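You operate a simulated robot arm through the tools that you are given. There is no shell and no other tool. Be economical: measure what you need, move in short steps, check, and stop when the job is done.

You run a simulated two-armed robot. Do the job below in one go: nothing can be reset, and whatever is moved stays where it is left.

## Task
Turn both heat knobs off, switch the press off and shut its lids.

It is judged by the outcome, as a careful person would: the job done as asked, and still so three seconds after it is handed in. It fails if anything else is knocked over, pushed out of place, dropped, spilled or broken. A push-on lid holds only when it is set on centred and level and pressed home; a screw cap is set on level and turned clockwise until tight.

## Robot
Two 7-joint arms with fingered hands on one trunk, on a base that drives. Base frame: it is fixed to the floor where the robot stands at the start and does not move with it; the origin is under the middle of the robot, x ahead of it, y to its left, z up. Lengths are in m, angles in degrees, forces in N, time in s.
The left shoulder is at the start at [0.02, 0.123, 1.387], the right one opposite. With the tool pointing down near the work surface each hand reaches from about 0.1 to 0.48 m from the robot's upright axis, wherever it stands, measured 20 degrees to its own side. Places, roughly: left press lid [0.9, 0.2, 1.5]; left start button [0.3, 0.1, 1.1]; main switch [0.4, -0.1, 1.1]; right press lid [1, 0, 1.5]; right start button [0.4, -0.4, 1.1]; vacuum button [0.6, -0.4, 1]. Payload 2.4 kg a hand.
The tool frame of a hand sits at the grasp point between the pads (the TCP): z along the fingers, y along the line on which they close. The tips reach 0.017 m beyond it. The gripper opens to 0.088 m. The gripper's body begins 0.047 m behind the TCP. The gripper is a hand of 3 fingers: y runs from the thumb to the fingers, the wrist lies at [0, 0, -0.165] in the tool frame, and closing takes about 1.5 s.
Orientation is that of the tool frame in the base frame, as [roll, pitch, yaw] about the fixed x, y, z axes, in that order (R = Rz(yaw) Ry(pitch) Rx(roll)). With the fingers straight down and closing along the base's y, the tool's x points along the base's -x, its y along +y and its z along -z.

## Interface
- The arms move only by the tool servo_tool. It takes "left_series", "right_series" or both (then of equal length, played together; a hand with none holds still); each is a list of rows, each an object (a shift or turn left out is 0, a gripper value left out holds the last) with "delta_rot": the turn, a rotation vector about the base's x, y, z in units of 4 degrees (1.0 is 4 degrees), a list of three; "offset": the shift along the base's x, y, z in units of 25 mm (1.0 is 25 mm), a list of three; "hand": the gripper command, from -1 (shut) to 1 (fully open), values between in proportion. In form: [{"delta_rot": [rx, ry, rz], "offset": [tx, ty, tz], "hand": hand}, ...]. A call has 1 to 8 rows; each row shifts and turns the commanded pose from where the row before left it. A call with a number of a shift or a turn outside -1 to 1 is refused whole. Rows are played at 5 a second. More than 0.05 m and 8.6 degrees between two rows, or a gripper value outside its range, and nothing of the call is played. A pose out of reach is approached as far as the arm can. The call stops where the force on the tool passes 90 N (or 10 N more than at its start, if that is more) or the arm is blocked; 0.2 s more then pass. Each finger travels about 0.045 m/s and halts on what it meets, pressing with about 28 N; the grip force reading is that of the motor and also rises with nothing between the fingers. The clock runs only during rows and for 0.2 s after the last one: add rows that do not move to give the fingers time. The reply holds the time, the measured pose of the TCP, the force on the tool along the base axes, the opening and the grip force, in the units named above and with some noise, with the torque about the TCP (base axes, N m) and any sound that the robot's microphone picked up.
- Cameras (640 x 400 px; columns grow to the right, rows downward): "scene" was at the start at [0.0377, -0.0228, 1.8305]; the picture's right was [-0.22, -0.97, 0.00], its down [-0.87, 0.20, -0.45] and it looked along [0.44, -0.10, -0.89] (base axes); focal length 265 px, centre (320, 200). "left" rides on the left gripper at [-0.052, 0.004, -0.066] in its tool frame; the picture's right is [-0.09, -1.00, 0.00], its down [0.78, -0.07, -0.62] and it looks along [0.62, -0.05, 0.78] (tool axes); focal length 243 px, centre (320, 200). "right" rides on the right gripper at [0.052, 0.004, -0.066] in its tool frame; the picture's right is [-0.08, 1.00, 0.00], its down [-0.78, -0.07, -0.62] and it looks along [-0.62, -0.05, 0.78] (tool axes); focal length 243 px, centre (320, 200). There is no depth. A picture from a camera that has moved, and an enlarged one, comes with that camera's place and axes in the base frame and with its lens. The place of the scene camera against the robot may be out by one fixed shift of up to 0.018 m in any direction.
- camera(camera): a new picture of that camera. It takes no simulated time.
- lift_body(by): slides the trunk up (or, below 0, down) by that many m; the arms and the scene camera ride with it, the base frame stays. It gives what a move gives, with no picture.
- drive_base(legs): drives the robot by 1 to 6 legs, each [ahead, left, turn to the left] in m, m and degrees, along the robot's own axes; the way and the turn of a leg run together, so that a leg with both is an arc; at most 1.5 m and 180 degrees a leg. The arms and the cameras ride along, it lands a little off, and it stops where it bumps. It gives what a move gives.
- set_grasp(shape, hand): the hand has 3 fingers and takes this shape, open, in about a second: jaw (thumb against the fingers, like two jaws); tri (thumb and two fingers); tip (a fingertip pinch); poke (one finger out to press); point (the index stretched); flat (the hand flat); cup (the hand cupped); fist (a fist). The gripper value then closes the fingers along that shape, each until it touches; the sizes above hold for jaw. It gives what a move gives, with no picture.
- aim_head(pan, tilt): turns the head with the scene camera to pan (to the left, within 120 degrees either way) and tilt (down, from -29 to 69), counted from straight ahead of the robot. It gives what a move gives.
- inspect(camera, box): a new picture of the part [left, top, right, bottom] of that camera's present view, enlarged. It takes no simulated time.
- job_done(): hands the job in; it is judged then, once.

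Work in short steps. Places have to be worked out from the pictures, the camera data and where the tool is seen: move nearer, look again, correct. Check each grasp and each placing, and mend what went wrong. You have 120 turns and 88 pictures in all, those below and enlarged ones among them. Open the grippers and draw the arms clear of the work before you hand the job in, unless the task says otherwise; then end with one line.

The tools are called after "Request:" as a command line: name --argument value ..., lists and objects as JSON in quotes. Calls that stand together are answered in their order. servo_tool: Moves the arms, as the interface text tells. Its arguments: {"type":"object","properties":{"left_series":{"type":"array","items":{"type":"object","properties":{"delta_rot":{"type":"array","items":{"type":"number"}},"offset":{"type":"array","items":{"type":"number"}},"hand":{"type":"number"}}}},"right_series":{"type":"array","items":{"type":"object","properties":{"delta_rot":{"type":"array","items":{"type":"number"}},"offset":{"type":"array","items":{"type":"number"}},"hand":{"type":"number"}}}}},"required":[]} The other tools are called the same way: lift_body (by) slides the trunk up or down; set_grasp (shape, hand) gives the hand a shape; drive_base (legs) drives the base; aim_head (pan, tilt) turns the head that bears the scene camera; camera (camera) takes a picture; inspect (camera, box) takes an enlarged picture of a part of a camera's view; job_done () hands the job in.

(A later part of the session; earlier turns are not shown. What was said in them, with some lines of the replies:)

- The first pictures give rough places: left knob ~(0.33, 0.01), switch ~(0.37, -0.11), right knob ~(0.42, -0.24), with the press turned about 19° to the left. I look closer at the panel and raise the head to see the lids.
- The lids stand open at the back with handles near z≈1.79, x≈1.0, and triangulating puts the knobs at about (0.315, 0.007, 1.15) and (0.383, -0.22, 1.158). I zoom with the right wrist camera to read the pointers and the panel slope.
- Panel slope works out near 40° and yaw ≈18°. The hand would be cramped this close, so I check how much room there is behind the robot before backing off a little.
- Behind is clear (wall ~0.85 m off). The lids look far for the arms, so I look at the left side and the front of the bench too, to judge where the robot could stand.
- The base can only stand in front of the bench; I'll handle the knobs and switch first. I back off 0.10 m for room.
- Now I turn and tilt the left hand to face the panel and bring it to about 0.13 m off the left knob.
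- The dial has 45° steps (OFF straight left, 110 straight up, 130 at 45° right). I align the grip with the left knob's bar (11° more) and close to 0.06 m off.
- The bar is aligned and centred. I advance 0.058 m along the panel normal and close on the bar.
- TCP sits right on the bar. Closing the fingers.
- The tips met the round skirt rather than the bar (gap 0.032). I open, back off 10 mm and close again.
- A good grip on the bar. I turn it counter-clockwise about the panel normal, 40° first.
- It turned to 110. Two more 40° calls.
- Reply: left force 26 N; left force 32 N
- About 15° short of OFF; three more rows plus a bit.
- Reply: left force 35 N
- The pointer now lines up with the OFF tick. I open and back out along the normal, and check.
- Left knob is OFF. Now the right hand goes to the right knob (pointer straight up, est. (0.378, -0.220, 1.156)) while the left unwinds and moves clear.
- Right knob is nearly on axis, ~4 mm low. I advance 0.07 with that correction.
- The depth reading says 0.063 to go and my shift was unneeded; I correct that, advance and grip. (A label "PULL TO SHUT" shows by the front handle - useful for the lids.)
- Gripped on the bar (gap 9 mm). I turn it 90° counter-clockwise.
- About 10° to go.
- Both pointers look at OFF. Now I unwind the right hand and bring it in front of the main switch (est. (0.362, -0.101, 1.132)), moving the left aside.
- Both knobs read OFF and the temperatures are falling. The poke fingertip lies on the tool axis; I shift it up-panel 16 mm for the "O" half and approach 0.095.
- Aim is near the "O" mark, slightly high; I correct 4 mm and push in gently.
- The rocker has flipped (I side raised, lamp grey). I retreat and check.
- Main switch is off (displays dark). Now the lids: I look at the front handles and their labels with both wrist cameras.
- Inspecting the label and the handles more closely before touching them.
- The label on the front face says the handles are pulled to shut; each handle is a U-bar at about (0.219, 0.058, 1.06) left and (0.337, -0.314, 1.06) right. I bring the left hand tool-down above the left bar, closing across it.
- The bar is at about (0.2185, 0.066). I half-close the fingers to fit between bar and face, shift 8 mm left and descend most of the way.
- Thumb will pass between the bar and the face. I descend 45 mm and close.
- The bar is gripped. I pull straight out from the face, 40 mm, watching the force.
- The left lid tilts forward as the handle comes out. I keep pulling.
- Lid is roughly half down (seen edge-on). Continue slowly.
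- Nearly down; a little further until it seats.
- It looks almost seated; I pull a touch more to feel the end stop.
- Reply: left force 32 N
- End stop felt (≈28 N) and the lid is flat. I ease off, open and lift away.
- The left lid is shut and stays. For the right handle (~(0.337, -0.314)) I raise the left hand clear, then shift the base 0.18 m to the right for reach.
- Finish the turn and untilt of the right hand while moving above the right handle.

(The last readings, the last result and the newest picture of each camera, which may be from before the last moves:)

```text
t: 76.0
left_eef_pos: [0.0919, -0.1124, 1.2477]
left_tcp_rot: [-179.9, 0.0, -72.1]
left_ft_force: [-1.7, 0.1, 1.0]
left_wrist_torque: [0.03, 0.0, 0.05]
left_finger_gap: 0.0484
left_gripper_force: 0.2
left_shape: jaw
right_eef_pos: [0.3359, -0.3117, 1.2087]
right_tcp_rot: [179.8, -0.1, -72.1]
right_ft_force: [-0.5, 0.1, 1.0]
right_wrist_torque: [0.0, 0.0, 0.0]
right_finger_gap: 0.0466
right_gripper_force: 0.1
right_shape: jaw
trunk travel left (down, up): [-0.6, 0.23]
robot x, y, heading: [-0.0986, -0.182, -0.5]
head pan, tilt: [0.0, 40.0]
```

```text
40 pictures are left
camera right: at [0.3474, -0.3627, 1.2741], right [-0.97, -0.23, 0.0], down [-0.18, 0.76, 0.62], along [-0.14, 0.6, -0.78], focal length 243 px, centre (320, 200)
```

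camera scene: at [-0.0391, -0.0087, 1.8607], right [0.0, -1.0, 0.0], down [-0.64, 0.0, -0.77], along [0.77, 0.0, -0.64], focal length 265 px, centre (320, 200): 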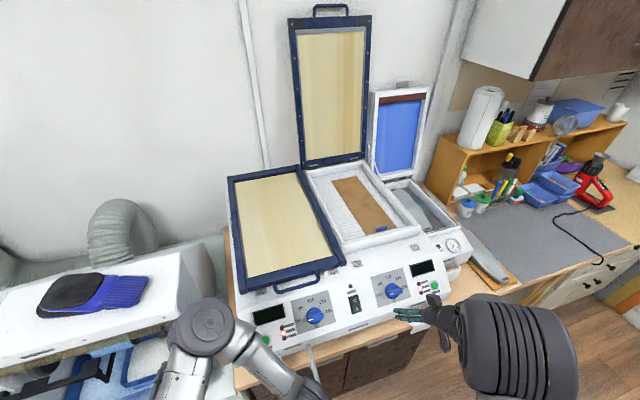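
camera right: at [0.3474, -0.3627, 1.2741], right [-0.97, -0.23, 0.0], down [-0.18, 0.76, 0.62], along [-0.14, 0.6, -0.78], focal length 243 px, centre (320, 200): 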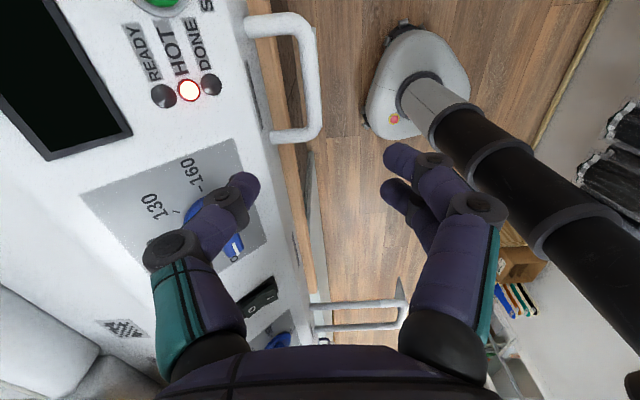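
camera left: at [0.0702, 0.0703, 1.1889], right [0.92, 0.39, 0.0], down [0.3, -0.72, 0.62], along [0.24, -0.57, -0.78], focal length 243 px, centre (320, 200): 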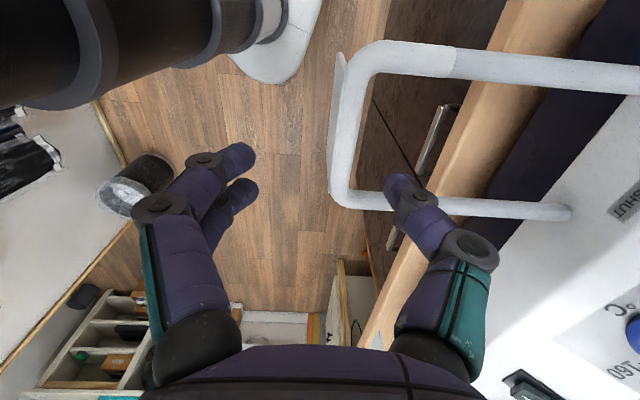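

Bar centre computes to (0.344, -0.318). I correct and descend to 0.045 above.

Request:
servo_tool --right_series '[{"offset": [0.3, -0.26, 0]}, {"offset": [0, 0, -0.8]}, {"offset": [0, 0, -0.8]}, {"offset": [0, 0, -0.8]}, {"offset": [0, 0, -0.8]}, {"offset": [0, 0, -0.8]}]'

Request:
camera --camera "right"

```text
t: 77.4
left_eef_pos: [0.0917, -0.1118, 1.2467]
left_tcp_rot: [-179.9, 0.1, -72.0]
left_ft_force: [0.6, 0.4, -0.3]
left_wrist_torque: [-0.03, 0.0, 0.02]
left_finger_gap: 0.0484
left_gripper_force: 0.1
left_shape: jaw
right_eef_pos: [0.3427, -0.3183, 1.109]
right_tcp_rot: [-180.0, -0.1, -72.1]
right_ft_force: [0.4, 1.1, -0.6]
right_wrist_torque: [0.01, 0.0, 0.01]
right_finger_gap: 0.0468
right_gripper_force: 0.1
right_shape: jaw
trunk travel left (down, up): [-0.6, 0.23]
robot x, y, heading: [-0.0986, -0.1826, -0.3]
head pan, tilt: [0.0, 40.0]
```

```text
39 pictures are left
camera right: at [0.3543, -0.3691, 1.1742], right [-0.97, -0.23, 0.0], down [-0.18, 0.76, 0.62], along [-0.14, 0.6, -0.78], focal length 243 px, centre (320, 200)
```

right: 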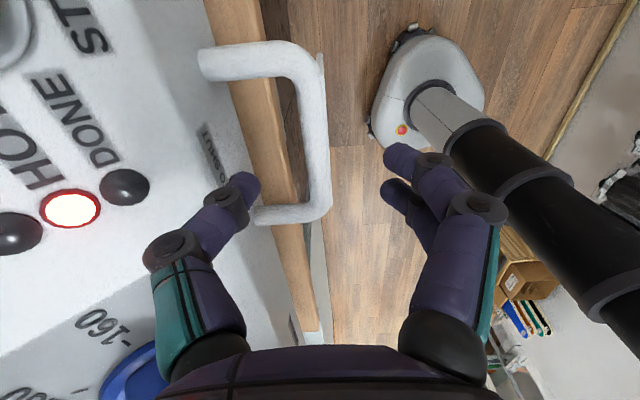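

Thumb passes behind the bar, fingers in front. Descend and close.

Request:
servo_tool --right_series '[{"offset": [0, 0, -0.6]}, {"offset": [0, 0, -0.6]}, {"offset": [0, 0, -0.6]}, {"hand": -1}, {"hand": -1}, {"hand": -1}, {"hand": -1}, {"hand": -1}]'

Request:
camera --camera "right"

```text
t: 79.2
left_eef_pos: [0.0893, -0.1126, 1.2473]
left_tcp_rot: [-179.7, 0.0, -72.0]
left_ft_force: [0.6, 1.4, -0.1]
left_wrist_torque: [-0.01, -0.02, 0.0]
left_finger_gap: 0.0481
left_gripper_force: 0.1
left_shape: jaw
right_eef_pos: [0.3411, -0.3193, 1.0645]
right_tcp_rot: [-179.9, 0.1, -72.1]
right_ft_force: [-12.8, -3.6, -2.9]
right_wrist_torque: [-0.15, 0.43, 0.0]
right_finger_gap: 0.0033
right_gripper_force: 27.7
right_shape: jaw
trunk travel left (down, up): [-0.6, 0.23]
robot x, y, heading: [-0.1018, -0.1823, -0.3]
head pan, tilt: [0.0, 40.0]
```

```text
38 pictures are left
camera right: at [0.3519, -0.3699, 1.1303], right [-0.97, -0.23, 0.0], down [-0.18, 0.76, 0.62], along [-0.14, 0.6, -0.78], focal length 243 px, centre (320, 200)
```

right: 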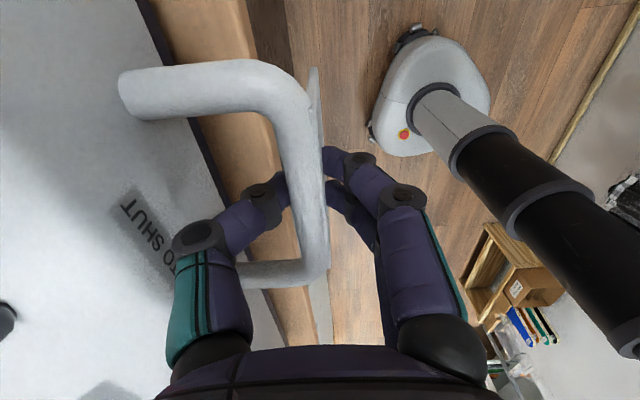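

Gripped. Pulling at the same rate as on the left.

Request:
servo_tool --right_series '[{"offset": [-0.32, -0.104, 0]}, {"offset": [-0.32, -0.104, 0]}, {"offset": [-0.32, -0.104, 0]}, {"offset": [-0.32, -0.104, 0]}, {"offset": [-0.32, -0.104, 0]}, {"offset": [0, 0, 0]}]'

Request:
servo_tool --right_series '[{"offset": [-0.28, -0.091, 0]}, {"offset": [-0.28, -0.091, 0]}, {"offset": [-0.28, -0.091, 0]}, {"offset": [-0.28, -0.091, 0]}, {"offset": [-0.28, -0.091, 0]}, {"offset": [-0.28, -0.091, 0]}, {"offset": [0, 0, 0]}]'

Request:
camera --camera "scene"

```text
t: 80.6
left_eef_pos: [0.0905, -0.1142, 1.2476]
left_tcp_rot: [-179.8, 0.1, -72.1]
left_ft_force: [-0.8, 0.4, -0.1]
left_wrist_torque: [0.02, 0.0, -0.04]
left_finger_gap: 0.048
left_gripper_force: 0.2
left_shape: jaw
right_eef_pos: [0.3023, -0.3315, 1.0637]
right_tcp_rot: [179.8, 0.0, -72.1]
right_ft_force: [-2.1, 1.1, -3.7]
right_wrist_torque: [-0.07, 0.25, 0.04]
right_finger_gap: 0.0047
right_gripper_force: 27.4
right_shape: jaw
trunk travel left (down, up): [-0.6, 0.23]
robot x, y, heading: [-0.107, -0.1813, -0.3]
head pan, tilt: [0.0, 40.0]
```

```text
t: 82.2
left_eef_pos: [0.0898, -0.1131, 1.2476]
left_tcp_rot: [-179.8, -0.1, -72.1]
left_ft_force: [0.6, 0.3, 0.0]
left_wrist_torque: [0.01, 0.0, 0.0]
left_finger_gap: 0.048
left_gripper_force: 0.1
left_shape: jaw
right_eef_pos: [0.259, -0.347, 1.065]
right_tcp_rot: [179.8, 0.0, -72.0]
right_ft_force: [-6.4, 1.7, -4.4]
right_wrist_torque: [-0.07, 0.32, 0.0]
right_finger_gap: 0.0035
right_gripper_force: 28.3
right_shape: jaw
trunk travel left (down, up): [-0.6, 0.23]
robot x, y, heading: [-0.1013, -0.1809, 0.2]
head pan, tilt: [0.0, 40.0]
```

```text
37 pictures are left
camera scene: at [-0.0403, -0.1905, 1.8607], right [0.0, -1.0, 0.0], down [-0.64, 0.0, -0.77], along [0.77, 0.0, -0.64], focal length 265 px, centre (320, 200)
```

scene: 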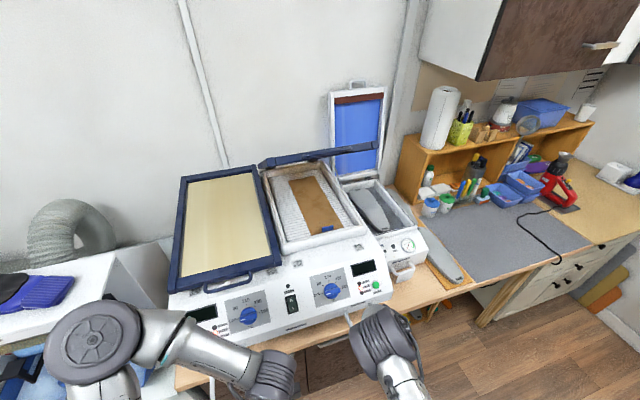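

The right lid is coming down. I continue more slowly to the end.

Request:
servo_tool --right_series '[{"offset": [-0.24, -0.078, 0]}, {"offset": [-0.24, -0.078, 0]}, {"offset": [-0.24, -0.078, 0]}, {"offset": [-0.24, -0.078, 0]}, {"offset": [-0.19, -0.062, 0]}, {"offset": [-0.19, -0.062, 0]}, {"offset": [0, 0, 0]}]'

Request:
inspect --camera "scene" --box '[160, 140, 440, 340]'

```text
t: 83.8
left_eef_pos: [0.0901, -0.1125, 1.2463]
left_tcp_rot: [-179.8, 0.0, -72.0]
left_ft_force: [1.0, -0.9, -0.3]
left_wrist_torque: [0.01, -0.01, 0.02]
left_finger_gap: 0.0482
left_gripper_force: 0.0
left_shape: jaw
right_eef_pos: [0.226, -0.3577, 1.0638]
right_tcp_rot: [-180.0, 0.1, -72.1]
right_ft_force: [-5.7, -0.1, -4.5]
right_wrist_torque: [-0.08, 0.29, 0.04]
right_finger_gap: 0.0039
right_gripper_force: 27.9
right_shape: jaw
trunk travel left (down, up): [-0.6, 0.23]
robot x, y, heading: [-0.1004, -0.1821, -0.4]
head pan, tilt: [0.0, 40.0]
```

```text
2.00 times, centred on (300, 240) of scene
camera zoom: at [-0.0404, -0.1908, 1.8607], right [0.0, -1.0, 0.0], down [-0.64, 0.0, -0.77], along [0.77, 0.0, -0.64], focal length 531 px, centre (360, 120)
```

zoom: 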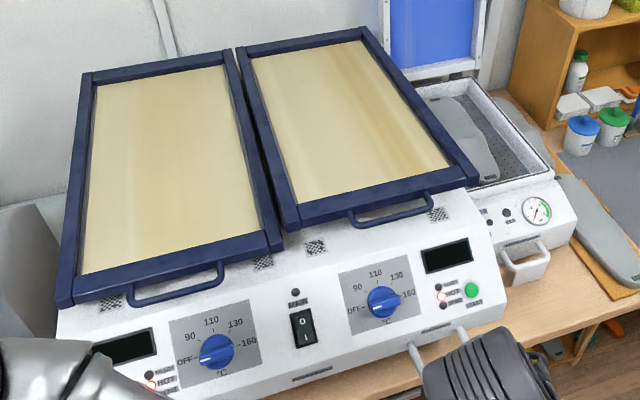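

Nearly shut; pulling on to the stop.

Request:
servo_tool --right_series '[{"offset": [-0.19, -0.062, 0]}, {"offset": [-0.19, -0.062, 0]}, {"offset": [-0.19, -0.062, 0]}, {"offset": [-0.1, -0.03, 0]}, {"offset": [0, 0, 0]}]'

Request:
inspect --camera "scene" --box '[160, 140, 440, 340]'

```text
t: 85.0
left_eef_pos: [0.0956, -0.112, 1.2475]
left_tcp_rot: [179.9, 0.0, -72.0]
left_ft_force: [-0.3, 0.0, 0.6]
left_wrist_torque: [0.01, -0.01, 0.01]
left_finger_gap: 0.048
left_gripper_force: 0.0
left_shape: jaw
right_eef_pos: [0.214, -0.3611, 1.0638]
right_tcp_rot: [179.9, -0.1, -72.0]
right_ft_force: [22.2, 8.8, -11.5]
right_wrist_torque: [-0.03, 0.13, 0.03]
right_finger_gap: 0.0106
right_gripper_force: 27.9
right_shape: jaw
trunk travel left (down, up): [-0.6, 0.23]
robot x, y, heading: [-0.0995, -0.1821, -0.1]
head pan, tilt: [0.0, 40.0]
```

```text
2.00 times, centred on (300, 240) of scene
camera zoom: at [-0.0326, -0.1885, 1.8604], right [0.0, -1.0, 0.0], down [-0.65, 0.0, -0.76], along [0.76, 0.0, -0.65], focal length 531 px, centre (360, 120)
```

zoom: 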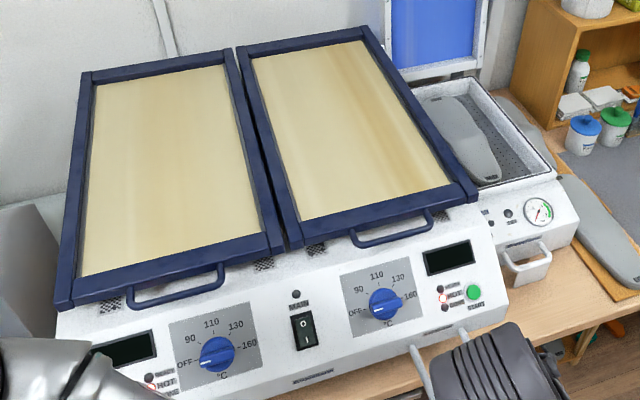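

The right lid is at its stop with the same travel as the left (0.133 m). I ease off, open and lift clear.

Request:
servo_tool --right_series '[{"offset": [0.3, 0.098, 0]}, {"hand": 0.1}, {"hand": 0.1}, {"hand": 0.1}, {"hand": 0.1}, {"offset": [0, 0, 0.8]}, {"offset": [0, 0, 0.8]}, {"offset": [0, 0, 0.8]}]'

Request:
servo_tool --right_series '[{"offset": [0, 0, 0.9]}, {"offset": [0, 0, 0.9]}, {"offset": [0, 0, 0.9]}, {"offset": [0, 0, 0.9]}, {"offset": [-0.5, 0, 0.9], "hand": 1}, {"offset": [-0.6, 0, 0.5]}, {"offset": [-0.6, 0, 0]}, {"offset": [-0.6, 0, 0]}]' --left_series '[{"offset": [0, 0, 0.5]}, {"offset": [0, 0, 0.5]}, {"offset": [0, 0, 0.5]}, {"offset": [0, 0, 0.5]}, {"hand": 1}, {"offset": [0, 0.3, 0]}, {"offset": [0, 0.3, 0]}, {"offset": [0, 0.3, 0]}]'

Request:
camera --camera "scene"

```text
t: 86.8
left_eef_pos: [0.0903, -0.1124, 1.247]
left_tcp_rot: [-179.7, 0.0, -71.9]
left_ft_force: [0.4, -0.8, 0.3]
left_wrist_torque: [-0.02, 0.02, 0.03]
left_finger_gap: 0.0482
left_gripper_force: 0.2
left_shape: jaw
right_eef_pos: [0.2178, -0.3585, 1.1257]
right_tcp_rot: [179.9, 0.0, -72.1]
right_ft_force: [0.1, -0.1, 0.2]
right_wrist_torque: [-0.04, 0.01, 0.01]
right_finger_gap: 0.0482
right_gripper_force: 0.0
right_shape: jaw
trunk travel left (down, up): [-0.6, 0.23]
robot x, y, heading: [-0.0999, -0.1789, -0.1]
head pan, tilt: [0.0, 40.0]
```

```text
t: 88.6
left_eef_pos: [0.0902, -0.0898, 1.2978]
left_tcp_rot: [-179.9, 0.1, -71.9]
left_ft_force: [-0.3, 0.0, 1.7]
left_wrist_torque: [0.01, 0.0, 0.02]
left_finger_gap: 0.088
left_gripper_force: 0.0
left_shape: jaw
right_eef_pos: [0.1604, -0.3591, 1.2498]
right_tcp_rot: [-179.8, -0.1, -72.1]
right_ft_force: [0.0, 0.0, -0.7]
right_wrist_torque: [0.0, 0.02, -0.02]
right_finger_gap: 0.088
right_gripper_force: 0.1
right_shape: jaw
trunk travel left (down, up): [-0.6, 0.23]
robot x, y, heading: [-0.098, -0.1827, -0.3]
head pan, tilt: [0.0, 40.0]
```

```text
34 pictures are left
camera scene: at [-0.04, -0.1899, 1.8607], right [0.0, -1.0, 0.0], down [-0.64, 0.0, -0.77], along [0.77, 0.0, -0.64], focal length 265 px, centre (320, 200)
```

scene: 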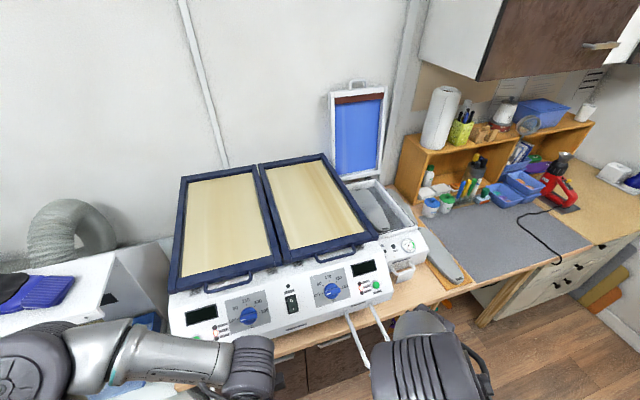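

Both lids are down and staying. A last close look at the knobs and the switch.

Request:
inspect --camera "scene" --box '[170, 240, 410, 350]'

```text
2.67 times, centred on (290, 295) of scene
camera zoom: at [-0.04, -0.1899, 1.8607], right [0.0, -1.0, 0.0], down [-0.64, 0.0, -0.77], along [0.77, 0.0, -0.64], focal length 708 px, centre (400, -53)
```

zoom: 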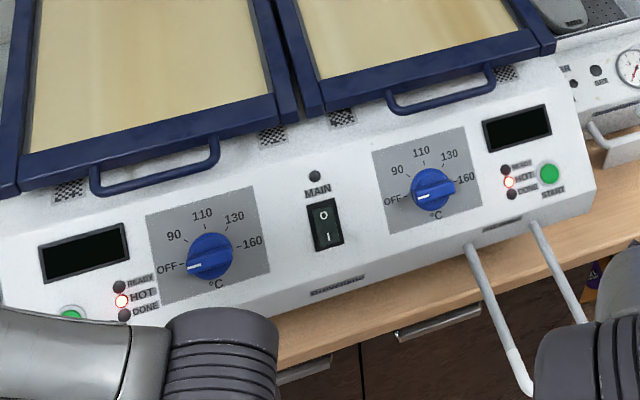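

Both knobs point to OFF, the main switch is at O with the displays dark, both lids are shut and both hands are clear, so I hand in.

Request:
job_done

```text
The job is handed in.
```

Both heat knobs are at OFF, the main switch is off, and both press lids are shut, with both arms clear. The two front "PULL TO SHUT" handles are still pulled out.
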